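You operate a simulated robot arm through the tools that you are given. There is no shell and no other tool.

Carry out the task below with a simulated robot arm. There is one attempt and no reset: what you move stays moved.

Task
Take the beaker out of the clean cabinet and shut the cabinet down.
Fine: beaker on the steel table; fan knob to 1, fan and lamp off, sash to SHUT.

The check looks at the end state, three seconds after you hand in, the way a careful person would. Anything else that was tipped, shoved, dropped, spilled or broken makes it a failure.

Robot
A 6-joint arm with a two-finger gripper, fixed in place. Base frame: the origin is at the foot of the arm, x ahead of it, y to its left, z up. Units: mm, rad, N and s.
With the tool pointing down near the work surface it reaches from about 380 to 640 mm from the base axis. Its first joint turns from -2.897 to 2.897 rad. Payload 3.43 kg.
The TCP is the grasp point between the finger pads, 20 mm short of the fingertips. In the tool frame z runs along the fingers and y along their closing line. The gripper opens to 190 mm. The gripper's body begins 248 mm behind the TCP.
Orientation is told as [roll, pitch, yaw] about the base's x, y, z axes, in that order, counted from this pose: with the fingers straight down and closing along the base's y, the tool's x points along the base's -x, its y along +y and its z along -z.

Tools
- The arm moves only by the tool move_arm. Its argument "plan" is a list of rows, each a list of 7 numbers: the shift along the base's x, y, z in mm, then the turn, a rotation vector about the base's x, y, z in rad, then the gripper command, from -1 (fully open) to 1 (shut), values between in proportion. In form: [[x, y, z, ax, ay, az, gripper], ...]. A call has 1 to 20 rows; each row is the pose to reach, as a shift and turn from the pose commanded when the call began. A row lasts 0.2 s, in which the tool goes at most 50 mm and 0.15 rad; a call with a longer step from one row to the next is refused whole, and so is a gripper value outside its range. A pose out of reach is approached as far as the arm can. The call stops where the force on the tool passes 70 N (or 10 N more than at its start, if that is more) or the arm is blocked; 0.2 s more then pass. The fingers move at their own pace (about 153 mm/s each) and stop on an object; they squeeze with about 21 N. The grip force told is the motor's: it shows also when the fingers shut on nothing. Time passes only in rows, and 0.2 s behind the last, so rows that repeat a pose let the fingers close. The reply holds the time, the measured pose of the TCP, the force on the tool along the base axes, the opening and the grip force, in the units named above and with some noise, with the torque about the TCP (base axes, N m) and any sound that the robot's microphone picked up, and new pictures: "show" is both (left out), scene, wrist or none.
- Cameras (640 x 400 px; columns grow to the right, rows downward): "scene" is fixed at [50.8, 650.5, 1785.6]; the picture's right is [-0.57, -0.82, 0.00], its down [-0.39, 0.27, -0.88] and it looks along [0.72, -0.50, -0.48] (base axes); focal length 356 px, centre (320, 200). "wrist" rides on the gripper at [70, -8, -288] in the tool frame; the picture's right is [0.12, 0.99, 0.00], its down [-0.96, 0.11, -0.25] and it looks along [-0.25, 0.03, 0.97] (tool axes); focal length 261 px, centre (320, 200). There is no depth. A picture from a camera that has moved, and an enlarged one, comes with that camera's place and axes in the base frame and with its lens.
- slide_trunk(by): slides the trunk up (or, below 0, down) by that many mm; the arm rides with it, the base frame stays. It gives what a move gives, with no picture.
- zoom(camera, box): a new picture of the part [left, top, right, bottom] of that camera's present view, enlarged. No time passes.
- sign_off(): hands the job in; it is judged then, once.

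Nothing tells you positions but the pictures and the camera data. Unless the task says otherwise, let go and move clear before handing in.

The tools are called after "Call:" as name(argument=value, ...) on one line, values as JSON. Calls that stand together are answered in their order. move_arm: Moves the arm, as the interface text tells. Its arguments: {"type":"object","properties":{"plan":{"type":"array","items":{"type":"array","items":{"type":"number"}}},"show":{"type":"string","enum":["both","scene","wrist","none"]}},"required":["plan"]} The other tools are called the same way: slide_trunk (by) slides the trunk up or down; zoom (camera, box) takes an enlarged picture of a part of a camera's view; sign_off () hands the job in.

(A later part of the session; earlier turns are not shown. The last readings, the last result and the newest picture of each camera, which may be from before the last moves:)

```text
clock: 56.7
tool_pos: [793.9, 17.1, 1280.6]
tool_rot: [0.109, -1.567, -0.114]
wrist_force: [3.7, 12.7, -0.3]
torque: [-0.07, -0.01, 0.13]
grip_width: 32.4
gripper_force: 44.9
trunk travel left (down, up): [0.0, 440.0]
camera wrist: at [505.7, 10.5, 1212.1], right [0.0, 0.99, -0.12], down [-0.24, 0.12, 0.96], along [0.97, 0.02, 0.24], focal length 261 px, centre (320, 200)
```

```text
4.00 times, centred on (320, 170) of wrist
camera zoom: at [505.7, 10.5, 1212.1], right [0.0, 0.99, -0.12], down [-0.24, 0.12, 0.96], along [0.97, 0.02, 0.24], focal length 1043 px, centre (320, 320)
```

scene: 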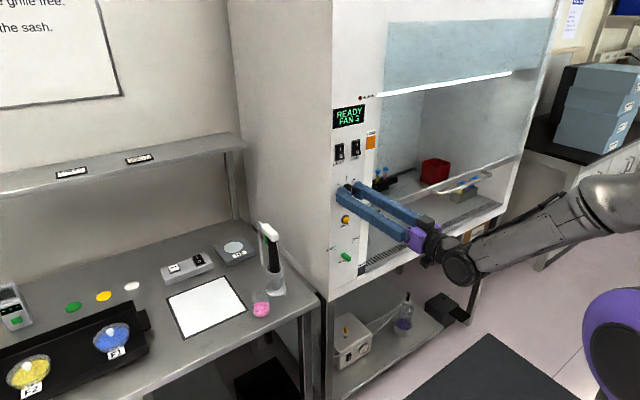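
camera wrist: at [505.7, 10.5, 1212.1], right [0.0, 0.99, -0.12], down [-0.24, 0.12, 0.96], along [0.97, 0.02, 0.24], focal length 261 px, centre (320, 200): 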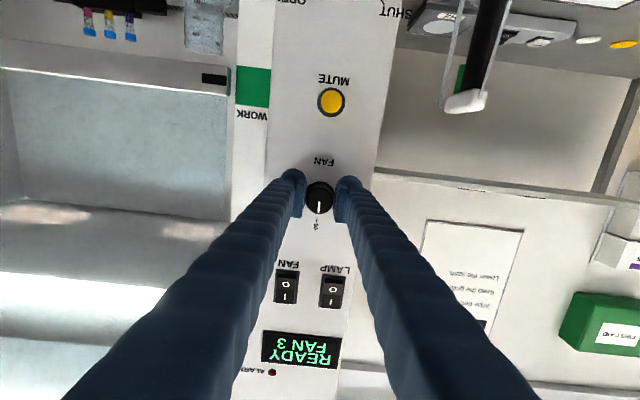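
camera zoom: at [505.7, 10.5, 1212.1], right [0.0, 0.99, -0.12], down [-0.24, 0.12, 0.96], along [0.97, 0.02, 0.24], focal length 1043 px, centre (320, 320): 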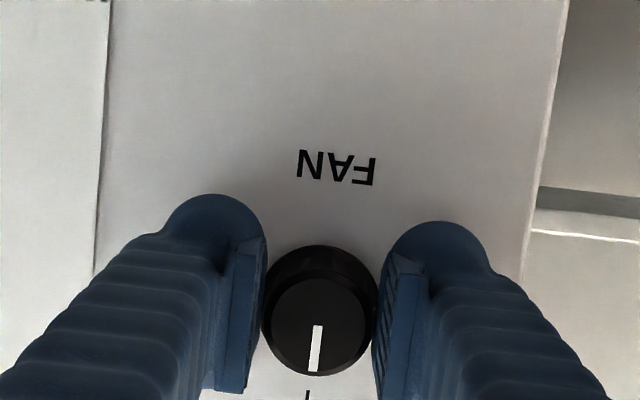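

The knob is gripped at 32.4 mm, but a 12.7 N side force shows I'm slightly off-centre in y. I'll nudge to relieve that before turning.

Call:
move_arm(plan=[[0, 1, 0, 0, 0, 0, 1], [0, 2, 0, 0, 0, 0, 1], [0, 2, 0, 0, 0, 0, 1]], show="none")

```text
clock: 57.5
tool_pos: [793.5, 18.8, 1281.9]
tool_rot: [0.403, -1.564, -0.41]
wrist_force: [1.7, -0.8, -2.1]
torque: [-0.01, -0.03, -0.08]
grip_width: 32.8
gripper_force: 44.8
trunk travel left (down, up): [0.0, 440.0]
```

It's centred now, with near-zero side force. I'll turn the knob counter-clockwise (rotation about -x) by 50° first and check the display.

Call:
move_arm(plan=[[0, 0, 0.5, -0.08, 0, 0, 1], [0, 0, 1, -0.18, 0, 0, 1], [0, 0, 1.5, -0.28, 0, 0, 1], [0, 0, 1.5, -0.38, 0, 0, 1], [0, 0, 1.5, -0.48, 0, 0, 1], [0, 0, 1.5, -0.58, 0, 0, 1], [0, 0, 1.5, -0.68, 0, 0, 1], [0, 0, 1.5, -0.78, 0, 0, 1], [0, 0, 1.5, -0.87, 0, 0, 1]])

Call:
zoom(camera="scene", box=[325, 95, 405, 220])

Call:
zoom(camera="wrist", box=[240, 120, 400, 280])

```text
clock: 59.5
tool_pos: [794.2, 16.2, 1283.7]
tool_rot: [-1.575, -0.703, 1.566]
wrist_force: [1.7, -25.2, 0.1]
torque: [0.02, 0.45, -0.72]
grip_width: 32.6
gripper_force: 45.1
trunk travel left (down, up): [0.0, 440.0]
camera wrist: at [505.8, -40.5, 1244.2], right [0.01, 0.55, -0.83], down [-0.24, 0.81, 0.53], along [0.97, 0.2, 0.14], focal length 261 px, centre (320, 200)
```

scene: 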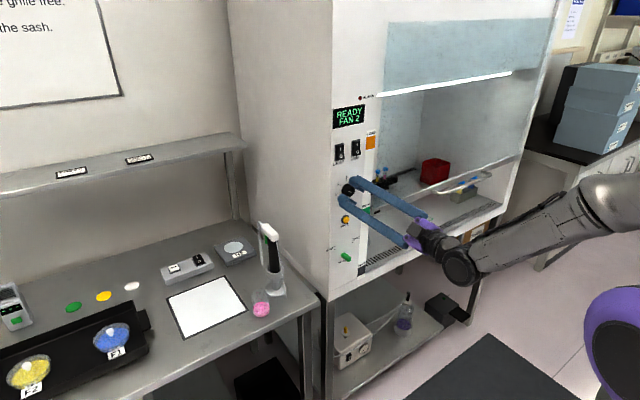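
wrist: 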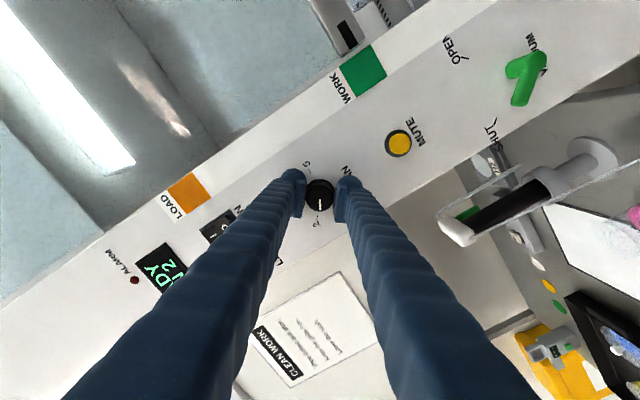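

```text
3.20 times, centred on (365, 158) of scene
camera zoom: at [50.8, 650.5, 1785.6], right [-0.57, -0.82, 0.0], down [-0.39, 0.27, -0.88], along [0.72, -0.5, -0.48], focal length 1138 px, centre (176, 336)
```

zoom: 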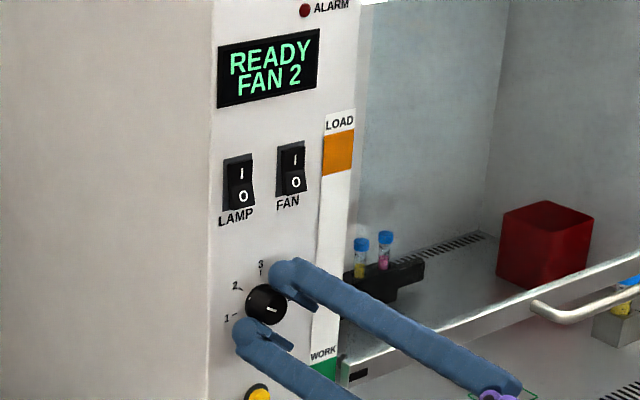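

```text
2.50 times, centred on (320, 200) of wrist
camera zoom: at [505.8, -40.5, 1244.2], right [0.01, 0.55, -0.83], down [-0.24, 0.81, 0.53], along [0.97, 0.2, 0.14], focal length 652 px, centre (320, 200)
```

zoom: 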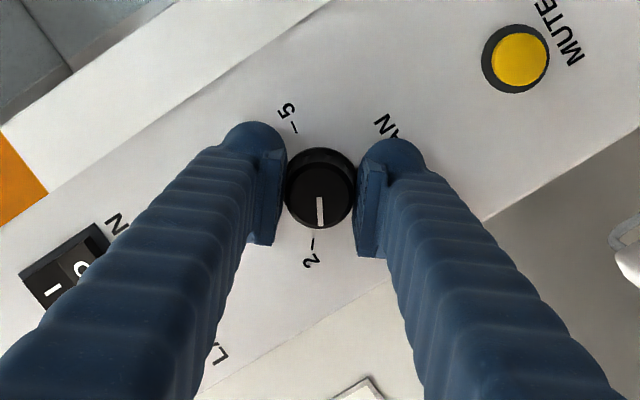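

The display now reads FAN 2, but there's a -25 N side force in y. I'll relieve it by shifting about 2.5 mm before continuing.

Call:
move_arm(plan=[[0, -1.2, 0, 0, 0, 0, 1], [0, -2.4, 0, 0, 0, 0, 1], [0, -2.4, 0, 0, 0, 0, 1]], show="none")

```text
clock: 60.3
tool_pos: [794.8, 16.9, 1283.2]
tool_rot: [-1.577, -0.701, 1.568]
wrist_force: [5.0, -2.3, 7.7]
torque: [0.02, -0.53, 0.66]
grip_width: 32.3
gripper_force: 45.0
trunk travel left (down, up): [0.0, 440.0]
```

The side force is mostly gone. I'll continue the turn another 50° to position 1.

Call:
move_arm(plan=[[0, 0, 0.5, -0.09, 0, 0, 1], [0, 0, 1, -0.19, 0, 0, 1], [0, 0, 1, -0.29, 0, 0, 1], [0, 0, 1, -0.39, 0, 0, 1], [0, 0, 1, -0.49, 0, 0, 1], [0, 0, 1, -0.59, 0, 0, 1], [0, 0, 1, -0.69, 0, 0, 1], [0, 0, 1, -0.79, 0, 0, 1], [0, 0, 1, -0.875, 0, 0, 1]])

Call:
zoom(camera="scene", box=[325, 95, 405, 220])

Call:
zoom(camera="wrist", box=[240, 120, 400, 280])

```text
clock: 62.3
tool_pos: [793.5, 15.3, 1285.1]
tool_rot: [-1.578, 0.173, 1.566]
wrist_force: [10.9, -3.4, 17.9]
torque: [0.66, -0.11, -0.2]
grip_width: 32.6
gripper_force: 45.1
trunk travel left (down, up): [0.0, 440.0]
camera wrist: at [505.3, -51.6, 1303.6], right [0.01, -0.29, -0.96], down [-0.24, 0.93, -0.28], along [0.97, 0.23, -0.06], focal length 261 px, centre (320, 200)
```

scene: 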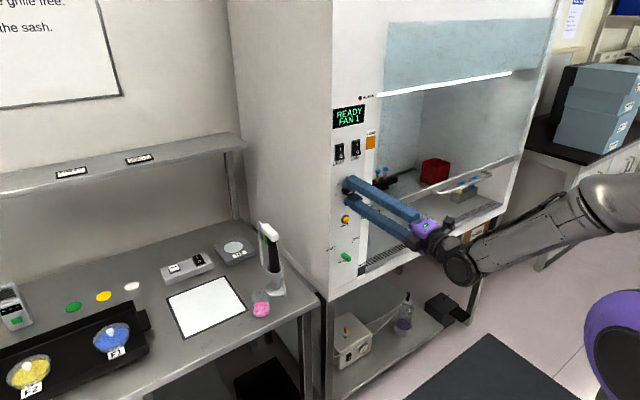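
wrist: 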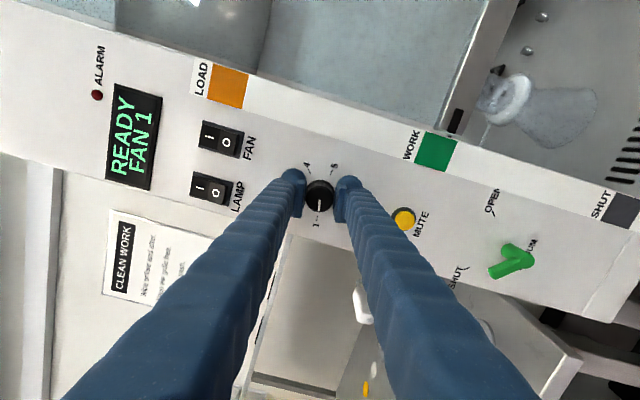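

```text
3.20 times, centred on (365, 158) of scene
camera zoom: at [50.8, 650.5, 1785.6], right [-0.57, -0.82, 0.0], down [-0.39, 0.27, -0.88], along [0.72, -0.5, -0.48], focal length 1138 px, centre (176, 336)
```

zoom: 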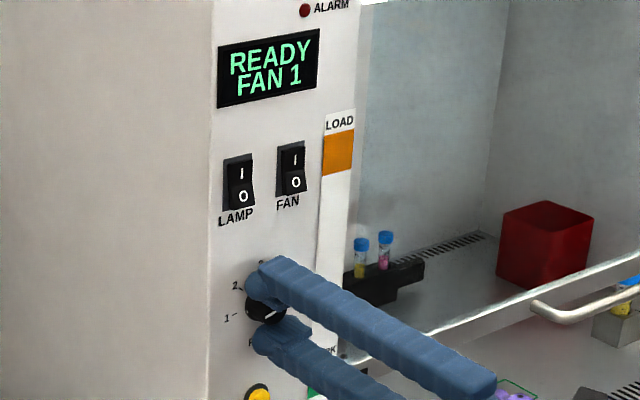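

```text
2.50 times, centred on (320, 200) of wrist
camera zoom: at [505.3, -51.6, 1303.6], right [0.01, -0.29, -0.96], down [-0.24, 0.93, -0.28], along [0.97, 0.23, -0.06], focal length 652 px, centre (320, 200)
```

zoom: 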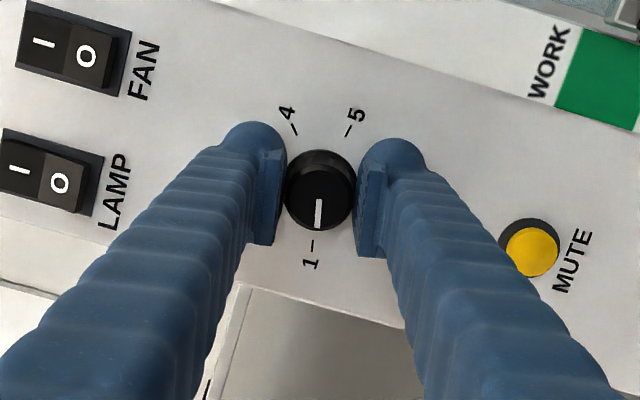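

The display reads FAN 1 and the pointer is on the mark. I'll release, back off, and move up in front of the FAN rocker with the fingers shut.

Call:
move_arm(plan=[[0, 0, 1, 0, 0, 0, 0.6], [0, 0, 1, 0, 0, 0, 0.37], [0, 0, 1, 0, 0, 0, 0.37], [-10, 0, 1, 0, 0, 0, 0.37], [-22, 0, 1, 0, 0, 0, 0.37], [-36, 0, 1, 0, 0, 0, 0.37], [-45, 0, 25, 0.05, 0, 0, 0.37], [-52, -8, 50, 0.1, 0, 0, 0.37], [-55, -16, 75, 0.15, 0, 0, 0.37], [-55, -24, 95, 0.175, 0, 0, 0.37], [-55, -30, 110, 0.175, 0, 0, 1], [-55, -30, 110, 0.175, 0, 0, 1], [-55, -30, 110, 0.175, 0, 0, 1]])

Call:
zoom(camera="scene", box=[325, 95, 405, 220])

Call:
zoom(camera="wrist", box=[200, 100, 440, 300])

```text
clock: 65.1
tool_pos: [738.0, -12.1, 1394.0]
tool_rot: [-1.577, -0.004, 1.572]
wrist_force: [-0.1, -0.7, -0.1]
torque: [-0.02, -0.03, -0.01]
grip_width: 0.0
gripper_force: 21.3
trunk travel left (down, up): [0.0, 440.0]
camera wrist: at [449.6, -83.0, 1401.1], right [0.01, -0.12, -0.99], down [-0.25, 0.96, -0.11], along [0.97, 0.24, -0.02], focal length 261 px, centre (320, 200)
```

scene: 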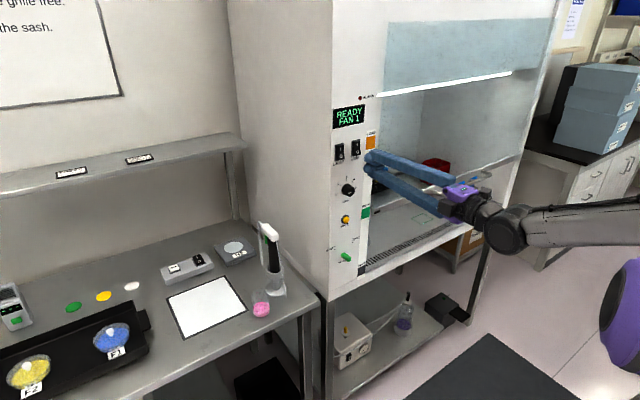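
wrist: 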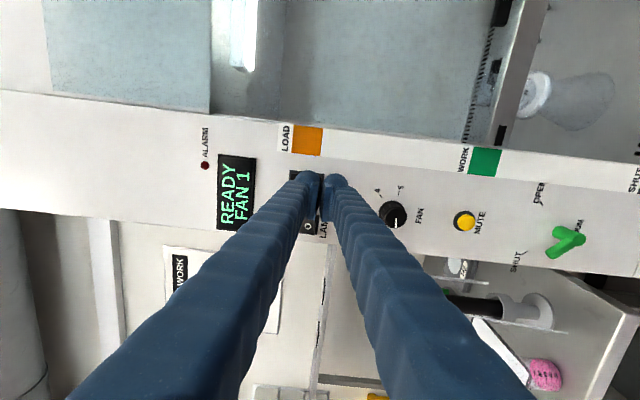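

```text
3.20 times, centred on (365, 158) of scene
camera zoom: at [50.8, 650.5, 1785.6], right [-0.57, -0.82, 0.0], down [-0.39, 0.27, -0.88], along [0.72, -0.5, -0.48], focal length 1138 px, centre (176, 336)
```

zoom: 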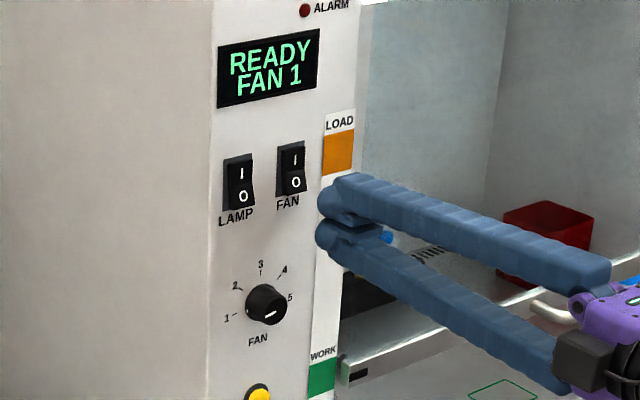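

```text
2.00 times, centred on (320, 200) of wrist
camera zoom: at [449.6, -83.0, 1401.1], right [0.01, -0.12, -0.99], down [-0.25, 0.96, -0.11], along [0.97, 0.24, -0.02], focal length 521 px, centre (320, 200)
```

zoom: 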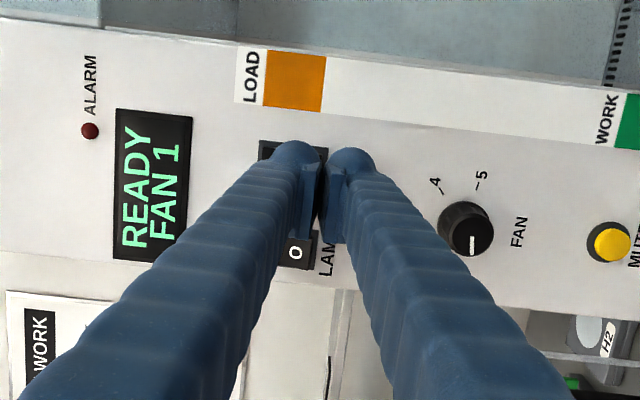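

FAN 1 is set and the knob is released. The shut fingertips are wide in the closing direction, so I'll lower slightly so the upper fingertip meets only the O half of the FAN rocker, then approach.

Call:
move_arm(plan=[[10, -0.5, -4, 0, 0, 0, 1], [20, -1, -8, 0, 0, 0, 1], [30, -1, -8, 0, 0, 0, 1], [38, -1, -8, 0, 0, 0, 1], [38, -1, -8, 0, 0, 0, 1]])

Call:
zoom(camera="scene", box=[330, 110, 400, 180])

Call:
zoom(camera="wrist", box=[260, 130, 380, 230])

```text
clock: 66.3
tool_pos: [777.8, -16.0, 1385.4]
tool_rot: [-1.575, -0.004, 1.564]
wrist_force: [-0.2, -0.8, 0.2]
torque: [0.02, 0.0, -0.01]
grip_width: 0.0
gripper_force: 21.7
trunk travel left (down, up): [0.0, 440.0]
camera wrist: at [489.6, -84.8, 1392.4], right [0.0, -0.12, -0.99], down [-0.24, 0.96, -0.11], along [0.97, 0.24, -0.03], focal length 261 px, centre (320, 200)
```

scene: 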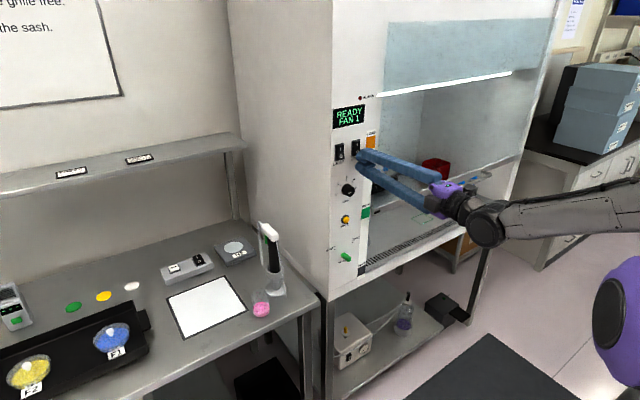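
wrist: 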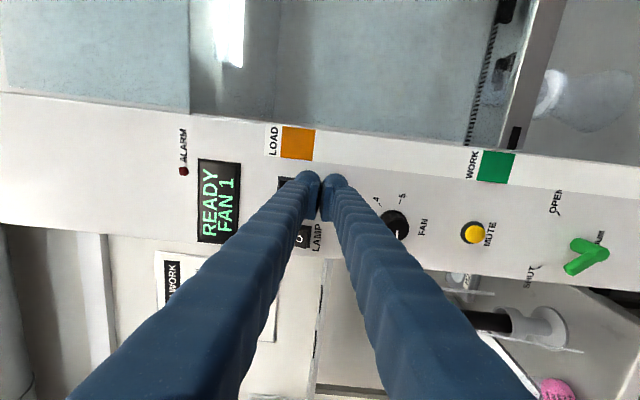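

```text
5.71 times, centred on (365, 145) of scene
camera zoom: at [50.8, 650.5, 1785.6], right [-0.57, -0.82, 0.0], down [-0.39, 0.27, -0.88], along [0.72, -0.5, -0.48], focal length 2032 px, centre (63, 514)
```

zoom: 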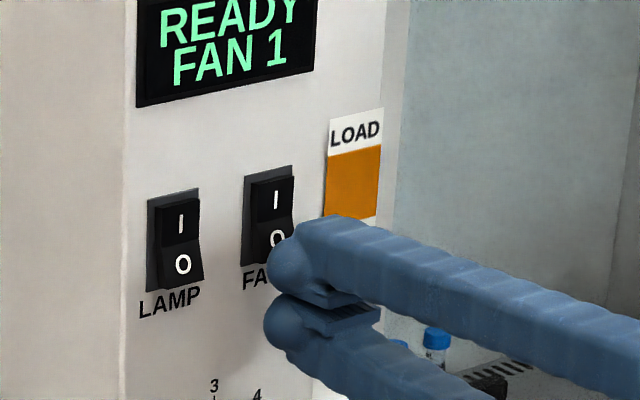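

```text
4.00 times, centred on (320, 180) of wrist
camera zoom: at [489.6, -84.8, 1392.4], right [0.0, -0.12, -0.99], down [-0.24, 0.96, -0.11], along [0.97, 0.24, -0.03], focal length 1043 px, centre (320, 280)
```

zoom: 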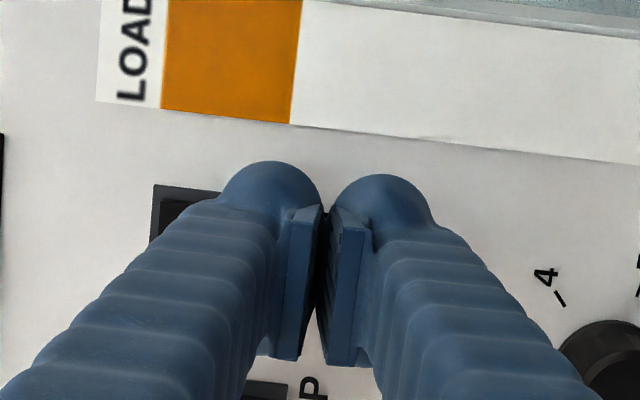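

The upper fingertip lines up with the O half. I'll press in with small steps.

Call:
move_arm(plan=[[4, 1.5, 0.5, 0, 0, 0, 1], [8, 1.5, 0.5, 0, 0, 0, 1], [11, 1.5, 0.5, 0, 0, 0, 1], [14, 1.5, 0.5, 0, 0, 0, 1], [16, 1.5, 0.5, 0, 0, 0, 1]])

Call:
zoom(camera="scene", box=[330, 95, 400, 180])

```text
clock: 67.5
tool_pos: [793.9, -14.2, 1385.3]
tool_rot: [-1.577, -0.004, 1.565]
wrist_force: [-0.5, 1.1, 0.3]
torque: [0.02, -0.02, 0.0]
grip_width: 0.0
gripper_force: 20.7
trunk travel left (down, up): [0.0, 440.0]
camera wrist: at [504.7, -83.0, 1392.6], right [0.0, -0.12, -0.99], down [-0.24, 0.96, -0.11], along [0.97, 0.24, -0.02], focal length 261 px, centre (320, 200)
```

scene: 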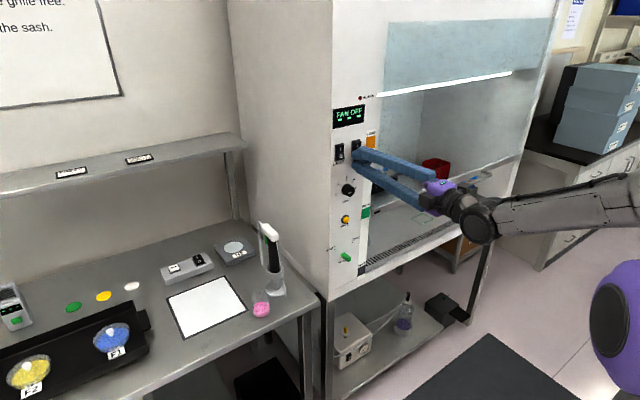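
wrist: 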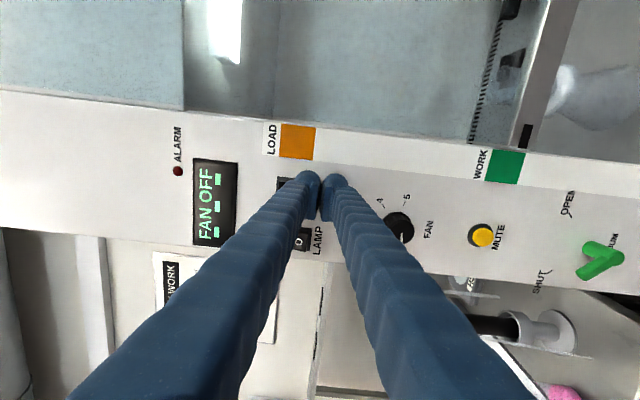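

```text
4.71 times, centred on (365, 138) of scene
camera zoom: at [50.8, 650.5, 1785.6], right [-0.57, -0.82, 0.0], down [-0.39, 0.27, -0.88], along [0.72, -0.5, -0.48], focal length 1673 px, centre (108, 494)
```

zoom: 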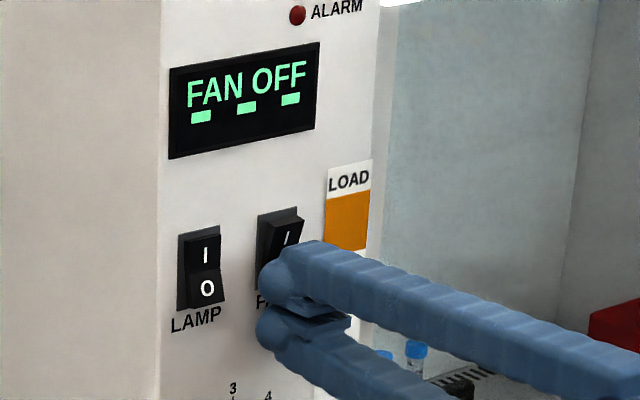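

The display reads FAN OFF and the rocker flipped. I'll back off and do the same for the LAMP rocker at y≈47.

Call:
move_arm(plan=[[-8, 0, 0, 0, 0, 0, 1], [-20, 0, 0, 0, 0, 0, 1], [-26, 10, 0, 0, 0, 0, 1], [-26, 30, 0, 0, 0, 0, 1], [-26, 48, 0, 0, 0, 0, 1], [-26, 61, 0, 0, 0, 0, 1], [-24, 61, 0, 0, 0, 0, 1], [-16, 61, 0, 0, 0, 0, 1]])

Call:
zoom(camera="scene", box=[330, 95, 400, 180])

Call:
zoom(camera="wrist", box=[240, 110, 400, 230])

```text
clock: 69.3
tool_pos: [775.4, 47.3, 1386.5]
tool_rot: [-1.579, -0.004, 1.568]
wrist_force: [-0.2, -0.4, -0.2]
torque: [-0.01, -0.03, -0.01]
grip_width: 0.1
gripper_force: 21.2
trunk travel left (down, up): [0.0, 440.0]
camera wrist: at [488.0, -21.5, 1394.1], right [0.01, -0.12, -0.99], down [-0.24, 0.96, -0.11], along [0.97, 0.24, -0.02], focal length 261 px, centre (320, 200)
```

scene: 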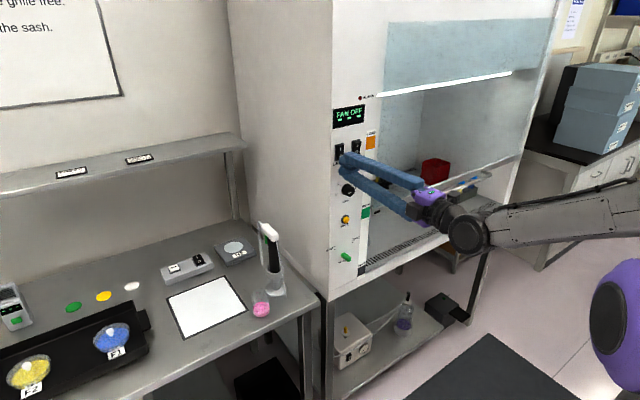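
wrist: 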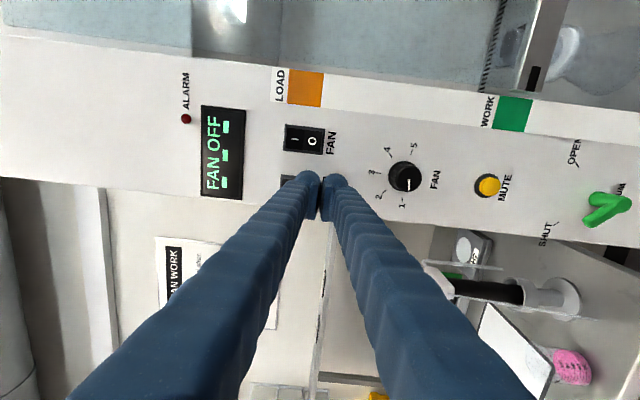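

```text
4.71 times, centred on (365, 138) of scene
camera zoom: at [50.8, 650.5, 1785.6], right [-0.57, -0.82, 0.0], down [-0.39, 0.27, -0.88], along [0.72, -0.5, -0.48], focal length 1673 px, centre (108, 494)
```

zoom: 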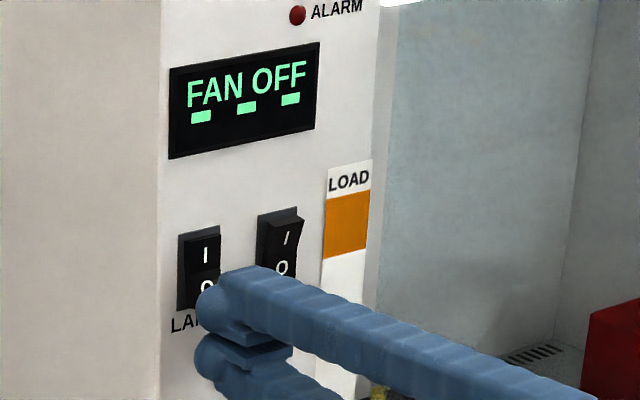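

```text
3.33 times, centred on (320, 170) of wrist
camera zoom: at [488.0, -21.5, 1394.1], right [0.01, -0.12, -0.99], down [-0.24, 0.96, -0.11], along [0.97, 0.24, -0.02], focal length 869 px, centre (320, 300)
```

zoom: 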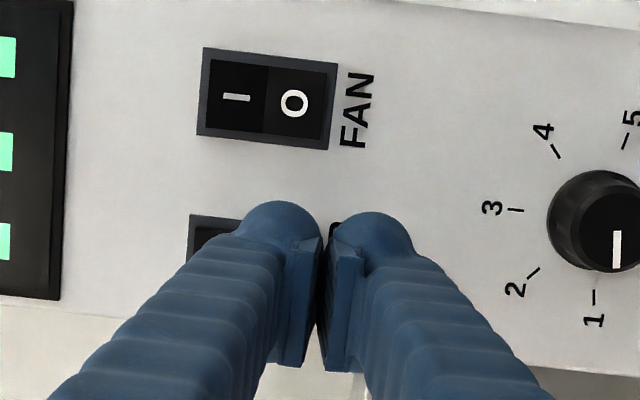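

The FAN rocker is at O and the fingertip is lined up with the LAMP rocker's O half. Pressing now.

Call:
move_arm(plan=[[4, 0, -0.5, 0, 0, 0, 1], [8, 0, -0.5, 0, 0, 0, 1], [12, 0, -0.5, 0, 0, 0, 1], [15, 0, -0.5, 0, 0, 0, 1], [18.5, 0, -0.5, 0, 0, 0, 1]])

Call:
zoom(camera="scene", box=[330, 95, 400, 180])

```text
clock: 70.5
tool_pos: [793.6, 47.6, 1385.3]
tool_rot: [-1.574, -0.002, 1.566]
wrist_force: [-10.9, 4.0, -2.3]
torque: [0.0, -0.1, 0.12]
grip_width: 0.0
gripper_force: 20.7
trunk travel left (down, up): [0.0, 440.0]
camera wrist: at [505.2, -21.7, 1392.6], right [0.0, -0.12, -0.99], down [-0.24, 0.96, -0.11], along [0.97, 0.24, -0.02], focal length 261 px, centre (320, 200)
```

scene: 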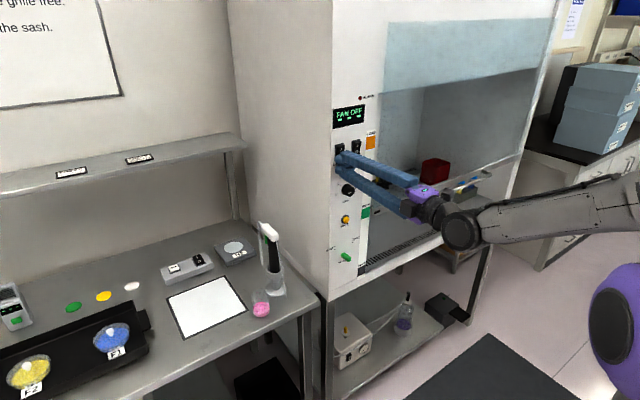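
wrist: 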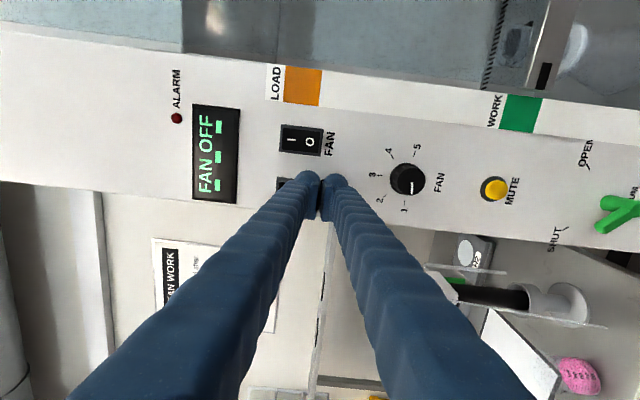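

```text
4.71 times, centred on (365, 138) of scene
camera zoom: at [50.8, 650.5, 1785.6], right [-0.57, -0.82, 0.0], down [-0.39, 0.27, -0.88], along [0.72, -0.5, -0.48], focal length 1673 px, centre (108, 494)
```

zoom: 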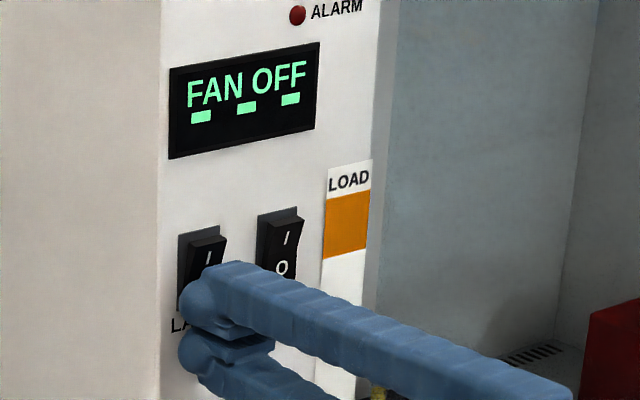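

The lamp is off. Now I'll back away and roll the tool level again while moving right, toward the sash handle.

Call:
move_arm(plan=[[-20, 0, 0, 0, 0, 0, 1], [-45, 0, 0, 0.1, 0, 0, 1], [-58, -10, -5, 0.24, 0, 0, 1], [-58, -30, -10, 0.38, 0, 0, 1], [-58, -50, -15, 0.52, 0, 0, 1], [-58, -75, -20, 0.66, 0, 0, 1], [-58, -100, -25, 0.8, 0, 0, 1], [-58, -125, -30, 0.94, 0, 0, 1], [-58, -150, -35, 1.08, 0, 0, 1], [-58, -175, -40, 1.22, 0, 0, 1], [-58, -200, -45, 1.36, 0, 0, 1], [-58, -225, -50, 1.5, 0, 0, 1], [-58, -250, -55, 1.571, 0, 0, 1]])

Call:
zoom(camera="scene", box=[320, 80, 540, 240])

```text
clock: 73.3
tool_pos: [738.4, -201.6, 1331.2]
tool_rot: [0.746, -1.564, -0.75]
wrist_force: [0.0, 0.5, 0.1]
torque: [0.0, 0.01, -0.02]
grip_width: 0.0
gripper_force: 21.2
trunk travel left (down, up): [0.0, 440.0]
camera wrist: at [450.0, -208.4, 1261.5], right [0.01, 0.99, -0.11], down [-0.24, 0.11, 0.96], along [0.97, 0.02, 0.24], focal length 261 px, centre (320, 200)
```

scene: 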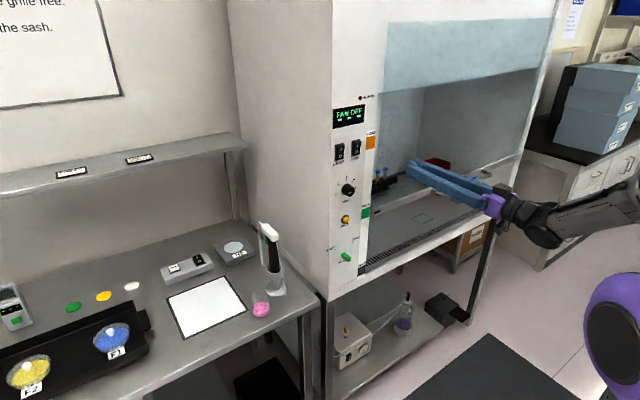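
wrist: 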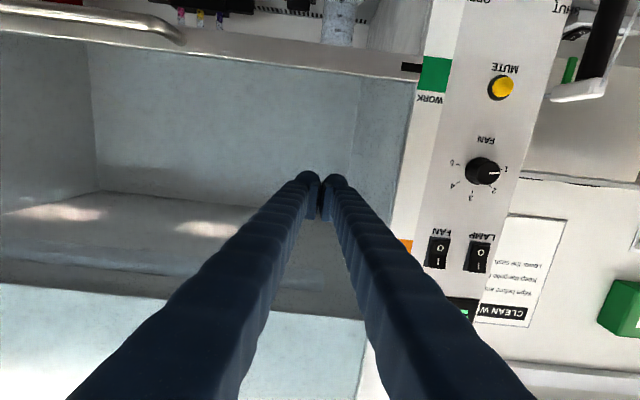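

```text
2.50 times, centred on (430, 160) of scene
camera zoom: at [50.8, 650.5, 1785.6], right [-0.57, -0.82, 0.0], down [-0.39, 0.27, -0.88], along [0.72, -0.5, -0.48], focal length 889 px, centre (45, 300)
```

zoom: 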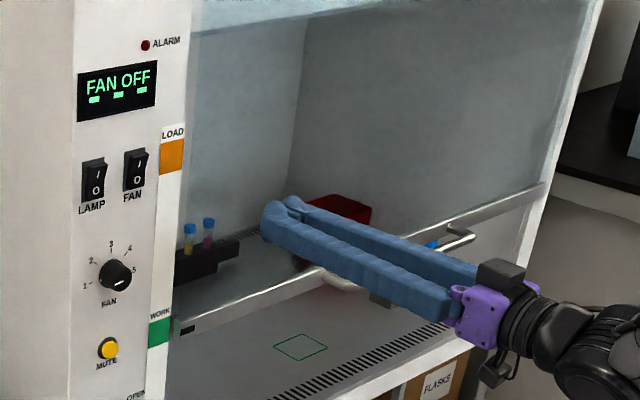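

Both rockers are at O and the display shows FAN OFF. I'll move to a point above the sash handle bar.

Call:
move_arm(plan=[[0.2, -38, -12, 0.0041, 0.0146, -0.0687, 1], [0.4, -76, -24, 0.0082, 0.0293, -0.1373, 1], [0.6, -114, -36, 0.0124, 0.0439, -0.206, 1], [0.8, -152, -48, 0.0165, 0.0585, -0.2747, 1], [1, -190, -60, 0.0206, 0.0731, -0.3433, 1], [1.2, -228, -72, 0.0247, 0.0878, -0.412, 1], [1.4, -266, -84, 0.0289, 0.1024, -0.4806, 1], [1.6, -303, -96, 0.033, 0.117, -0.5493, 1], [1.6, -303, -96, 0.033, 0.117, -0.5493, 1]])

Call:
zoom(camera="scene", box=[370, 110, 540, 240])

```text
clock: 75.3
tool_pos: [737.7, -507.0, 1232.9]
tool_rot: [0.017, -1.445, -0.572]
wrist_force: [-1.0, 0.3, -0.3]
torque: [-0.04, -0.03, 0.0]
grip_width: 0.5
gripper_force: 20.7
trunk travel left (down, up): [0.0, 440.0]
camera wrist: at [483.9, -358.7, 1199.4], right [0.51, 0.85, -0.12], down [-0.05, 0.16, 0.99], along [0.86, -0.5, 0.12], focal length 261 px, centre (320, 200)
```

scene: 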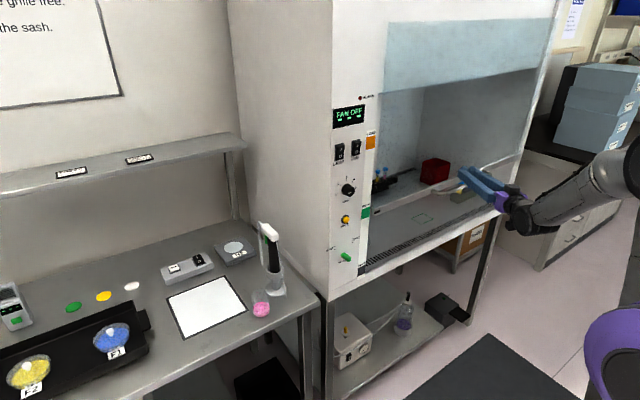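
wrist: 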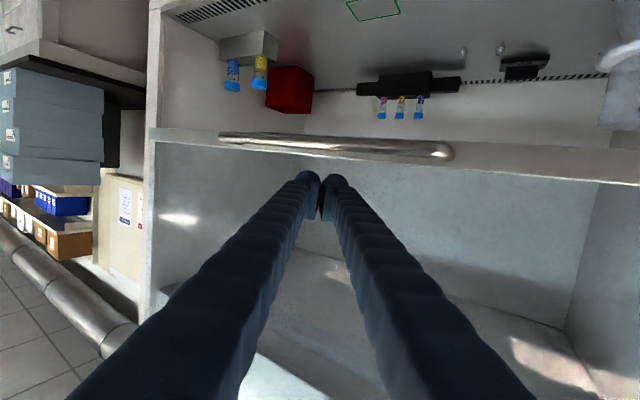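

```text
3.08 times, centred on (455, 175) of scene
camera zoom: at [50.8, 650.5, 1785.6], right [-0.57, -0.82, 0.0], down [-0.39, 0.27, -0.88], along [0.72, -0.5, -0.48], focal length 1094 px, centre (-95, 277)
```

zoom: 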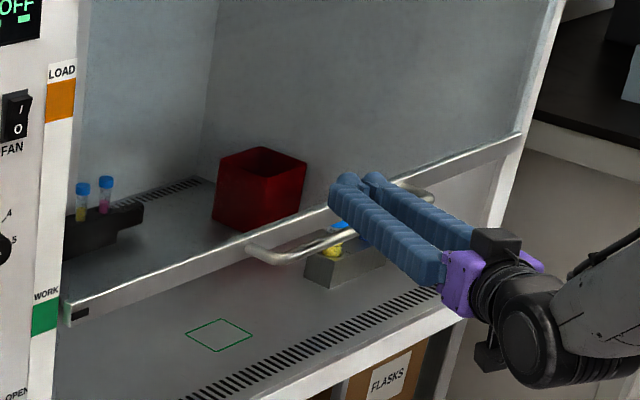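

The bar is at about x=765, z=1162. I'll move the shut fingers directly over the bar and lower to just above it.

Call:
move_arm(plan=[[12, -7, 0, 0, 0, 0, 1], [24, -13, -5, 0, 0, 0, 1], [24, -13, -15, 0, 0, 0, 1], [24, -13, -25, 0, 0, 0, 1], [24, -13, -33, 0, 0, 0, 1], [24, -13, -33, 0, 0, 0, 1]])

Call:
zoom(camera="scene", box=[420, 140, 540, 230])

Call:
zoom(camera="wrist", box=[220, 110, 420, 235])

```text
clock: 76.7
tool_pos: [762.3, -518.8, 1202.1]
tool_rot: [0.016, -1.446, -0.573]
wrist_force: [0.9, 0.0, 0.8]
torque: [0.0, 0.0, 0.03]
grip_width: 0.0
gripper_force: 21.1
trunk travel left (down, up): [0.0, 440.0]
camera wrist: at [508.4, -370.7, 1168.2], right [0.51, 0.85, -0.12], down [-0.05, 0.16, 0.99], along [0.86, -0.5, 0.12], focal length 261 px, centre (320, 200)
```

scene: 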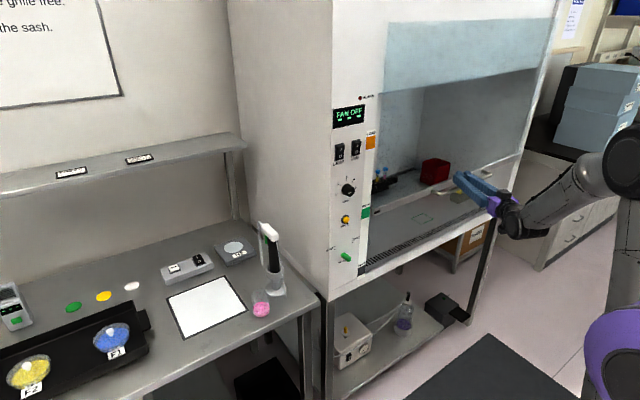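
wrist: 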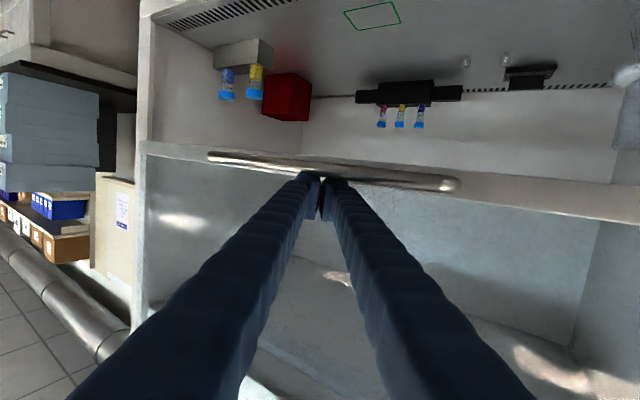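

```text
4.44 times, centred on (480, 185) of scene
camera zoom: at [50.8, 650.5, 1785.6], right [-0.57, -0.82, 0.0], down [-0.39, 0.27, -0.88], along [0.72, -0.5, -0.48], focal length 1580 px, centre (-391, 267)
```

zoom: 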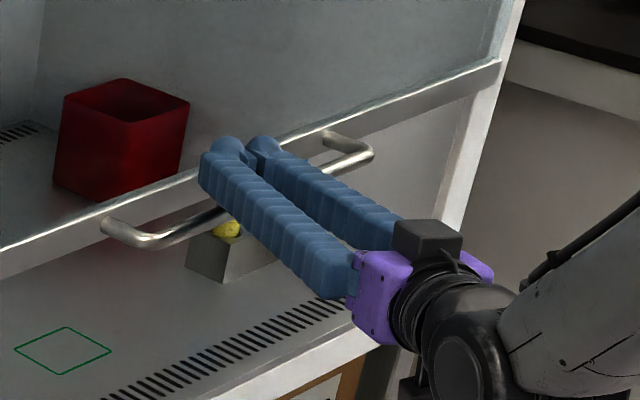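

```text
3.20 times, centred on (320, 172) of wrist
camera zoom: at [508.4, -370.7, 1168.2], right [0.51, 0.85, -0.12], down [-0.05, 0.16, 0.99], along [0.86, -0.5, 0.12], focal length 834 px, centre (320, 288)
```

zoom: 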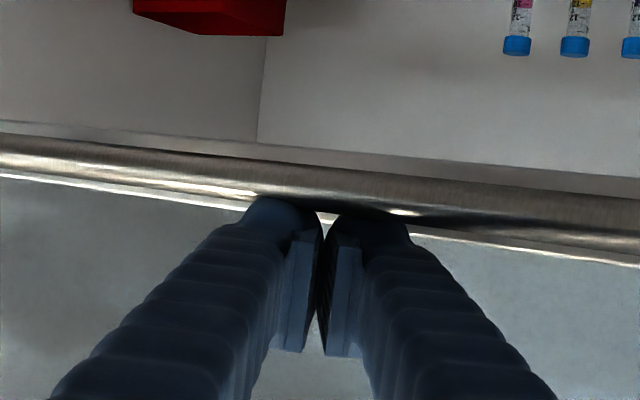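

The fingers rest just above the bar. I'll push down slowly and watch the resistance.

Call:
move_arm(plan=[[0, 0, -4, 0, 0, 0, 1], [0, 0, -8, 0, 0, 0, 1], [0, 0, -13, 0, 0, 0, 1], [0, 0, -18, 0, 0, 0, 1], [0, 0, -24, 0, 0, 0, 1], [0, 0, -30, 0, 0, 0, 1]])

Call:
zoom(camera="scene", box=[350, 140, 540, 270])

```text
clock: 78.1
tool_pos: [762.1, -518.7, 1170.9]
tool_rot: [0.014, -1.444, -0.571]
wrist_force: [1.7, 1.0, 3.1]
torque: [-0.01, -0.01, 0.02]
grip_width: 0.0
gripper_force: 20.5
trunk travel left (down, up): [0.0, 440.0]
camera wrist: at [508.0, -370.5, 1137.6], right [0.51, 0.85, -0.12], down [-0.05, 0.16, 0.99], along [0.86, -0.5, 0.12], focal length 261 px, centre (320, 200)
```

scene: 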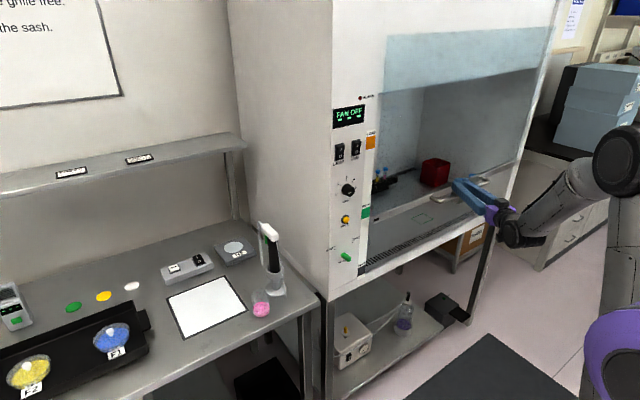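
wrist: 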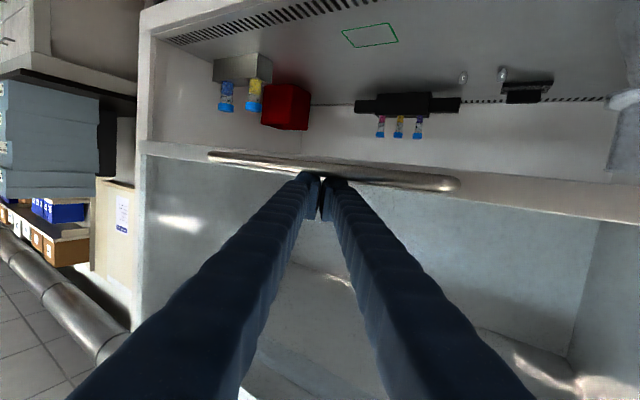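

```text
3.08 times, centred on (445, 205) of scene
camera zoom: at [50.8, 650.5, 1785.6], right [-0.57, -0.82, 0.0], down [-0.39, 0.27, -0.88], along [0.72, -0.5, -0.48], focal length 1094 px, centre (-65, 185)
```

zoom: 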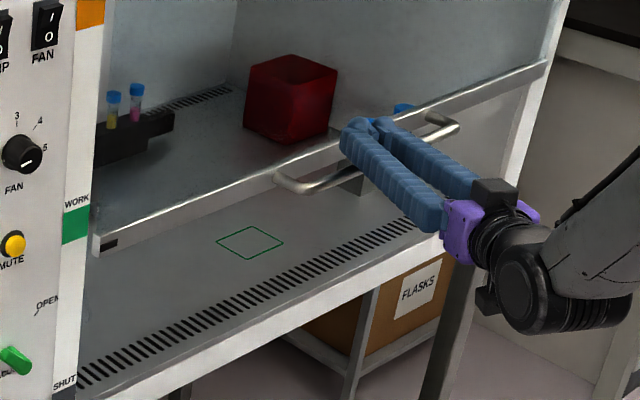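

The sash slides down easily with about 3 N. I'll continue steadily for most of the travel.

Call:
move_arm(plan=[[0, 0, -8, 0, 0, 0, 1], [0, 0, -18, 0, 0, 0, 1], [0, 0, -29, 0, 0, 0, 1], [0, 0, -40, 0, 0, 0, 1], [0, 0, -51, 0, 0, 0, 1], [0, 0, -62, 0, 0, 0, 1], [0, 0, -73, 0, 0, 0, 1], [0, 0, -84, 0, 0, 0, 1], [0, 0, -95, 0, 0, 0, 1], [0, 0, -106, 0, 0, 0, 1], [0, 0, -117, 0, 0, 0, 1], [0, 0, -128, 0, 0, 0, 1], [0, 0, -139, 0, 0, 0, 1], [0, 0, -150, 0, 0, 0, 1], [0, 0, -161, 0, 0, 0, 1], [0, 0, -172, 0, 0, 0, 1], [0, 0, -180, 0, 0, 0, 1], [0, 0, -186, 0, 0, 0, 1]])

Call:
zoom(camera="scene", box=[330, 160, 540, 290])

```text
clock: 81.9
tool_pos: [762.6, -518.6, 984.8]
tool_rot: [0.014, -1.444, -0.572]
wrist_force: [2.3, -0.7, 2.2]
torque: [-0.06, -0.03, -0.02]
grip_width: 0.2
gripper_force: 21.0
trunk travel left (down, up): [0.0, 440.0]
camera wrist: at [507.5, -370.4, 951.5], right [0.51, 0.85, -0.12], down [-0.05, 0.16, 0.99], along [0.86, -0.5, 0.12], focal length 261 px, centre (320, 200)
```

scene: 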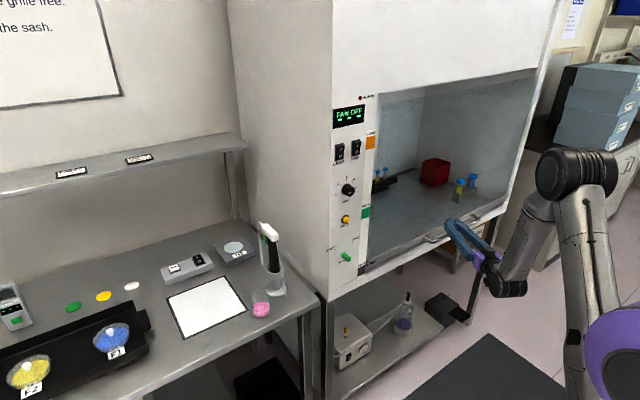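
wrist: 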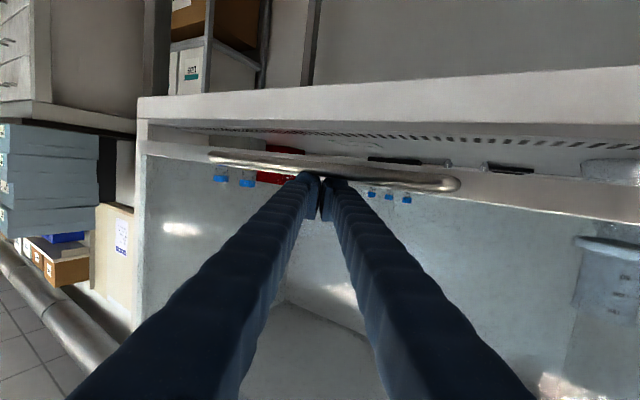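

```text
3.05 times, centred on (435, 225) of scene
camera zoom: at [50.8, 650.5, 1785.6], right [-0.57, -0.82, 0.0], down [-0.39, 0.27, -0.88], along [0.72, -0.5, -0.48], focal length 1084 px, centre (-30, 124)
```

zoom: 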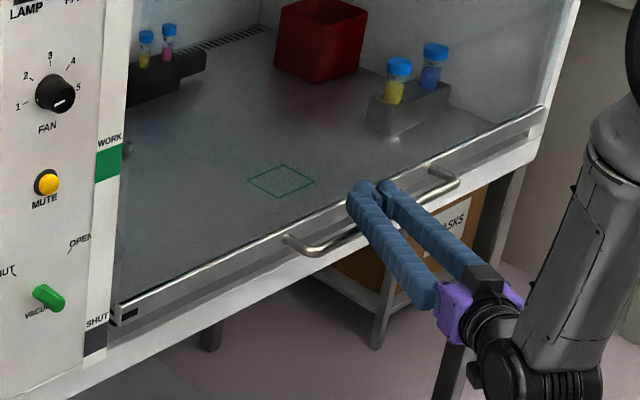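

The pointer is nearly at the SHUT band. I'll push the last part slowly until the sash bottoms out.

Call:
move_arm(plan=[[0, 0, -5, 0, 0, 0, 1], [0, 0, -10, 0, 0, 0, 1], [0, 0, -15, 0, 0, 0, 1], [0, 0, -20, 0, 0, 0, 1], [0, 0, -24, 0, 0, 0, 1], [0, 0, -26, 0, 0, 0, 1]])

Call:
zoom(camera="scene", box=[340, 220, 420, 280])

Call:
zoom(camera="scene", box=[420, 180, 540, 290])

```text
clock: 83.3
tool_pos: [762.6, -517.9, 958.7]
tool_rot: [0.015, -1.446, -0.573]
wrist_force: [0.4, 0.3, 1.9]
torque: [-0.01, -0.01, 0.02]
grip_width: 0.0
gripper_force: 21.2
trunk travel left (down, up): [0.0, 440.0]
camera wrist: at [507.6, -370.1, 925.7], right [0.51, 0.85, -0.12], down [-0.05, 0.16, 0.99], along [0.86, -0.5, 0.12], focal length 261 px, centre (320, 200)
```

scene: 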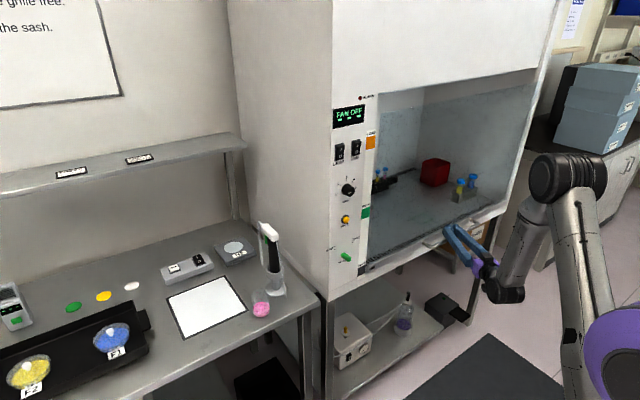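
wrist: 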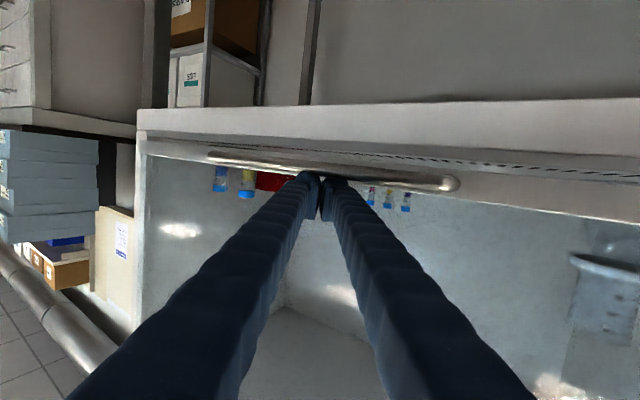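

```text
6.67 times, centred on (380, 250) of scene
camera zoom: at [50.8, 650.5, 1785.6], right [-0.57, -0.82, 0.0], down [-0.39, 0.27, -0.88], along [0.72, -0.5, -0.48], focal length 2370 px, centre (-80, -133)
```

zoom: 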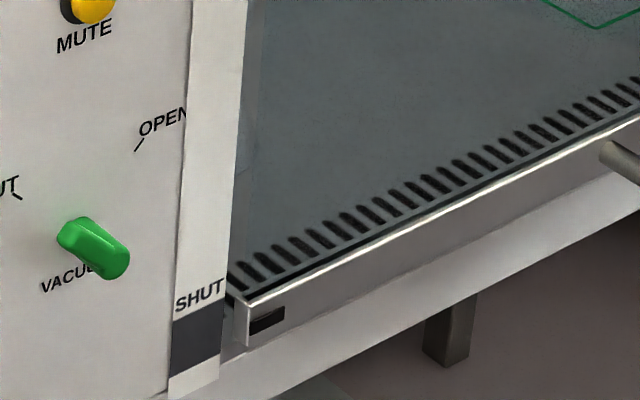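

```text
3.64 times, centred on (480, 235) of scene
camera zoom: at [50.8, 650.5, 1785.6], right [-0.57, -0.82, 0.0], down [-0.39, 0.27, -0.88], along [0.72, -0.5, -0.48], focal length 1293 px, centre (-262, 73)
```

zoom: 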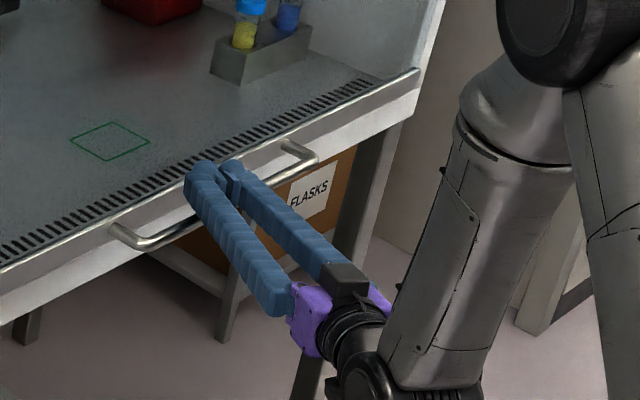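

The pointer now sits in the SHUT band. I'll push a few mm more to find the bottom stop so it is fully shut.

Call:
move_arm(plan=[[0, 0, -2, 0, 0, 0, 1], [0, 0, -4, 0, 0, 0, 1], [0, 0, -6, 0, 0, 0, 1]], show="none")

Call:
zoom(camera="scene", box=[340, 220, 420, 280])

```text
clock: 84.1
tool_pos: [763.1, -518.4, 953.7]
tool_rot: [0.016, -1.446, -0.572]
wrist_force: [0.6, -0.2, -0.2]
torque: [0.02, -0.02, 0.0]
grip_width: 0.0
gripper_force: 20.8
trunk travel left (down, up): [0.0, 440.0]
```

```text
6.67 times, centred on (380, 250) of scene
camera zoom: at [50.8, 650.5, 1785.6], right [-0.57, -0.82, 0.0], down [-0.39, 0.27, -0.88], along [0.72, -0.5, -0.48], focal length 2370 px, centre (-80, -133)
```

zoom: 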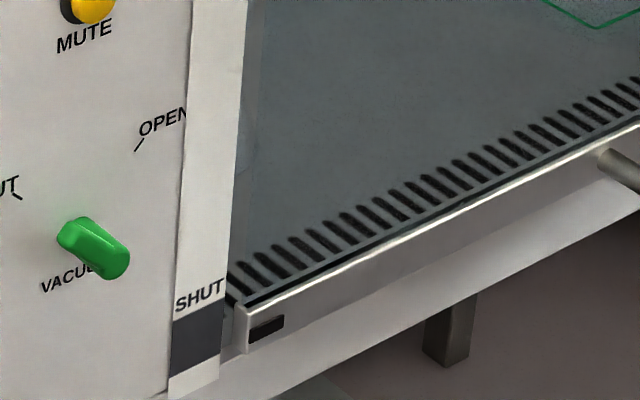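

It moved slightly further with almost no force, possibly snapping to a stop. I'll check with a few more mm.

Call:
move_arm(plan=[[0, 0, -2, 0, 0, 0, 1], [0, 0, -4, 0, 0, 0, 1], [0, 0, -5, 0, 0, 0, 1]], show="none")

Call:
zoom(camera="scene", box=[340, 220, 420, 280])

```text
clock: 84.9
tool_pos: [761.5, -519.7, 951.7]
tool_rot: [0.012, -1.453, -0.567]
wrist_force: [8.1, -4.5, 17.8]
torque: [-0.31, -0.15, 0.21]
grip_width: 0.0
gripper_force: 20.9
trunk travel left (down, up): [0.0, 440.0]
```

```text
6.67 times, centred on (380, 250) of scene
camera zoom: at [50.8, 650.5, 1785.6], right [-0.57, -0.82, 0.0], down [-0.39, 0.27, -0.88], along [0.72, -0.5, -0.48], focal length 2370 px, centre (-80, -133)
```

zoom: 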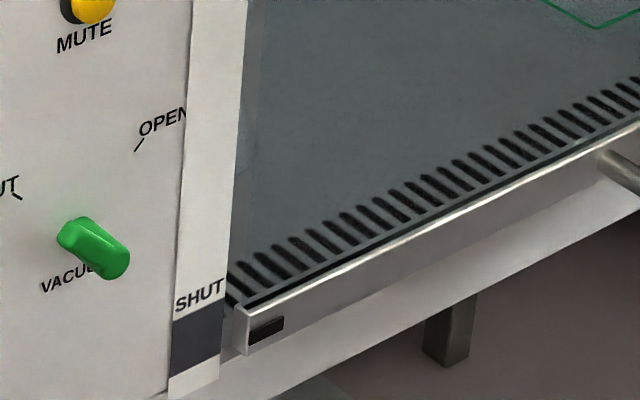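

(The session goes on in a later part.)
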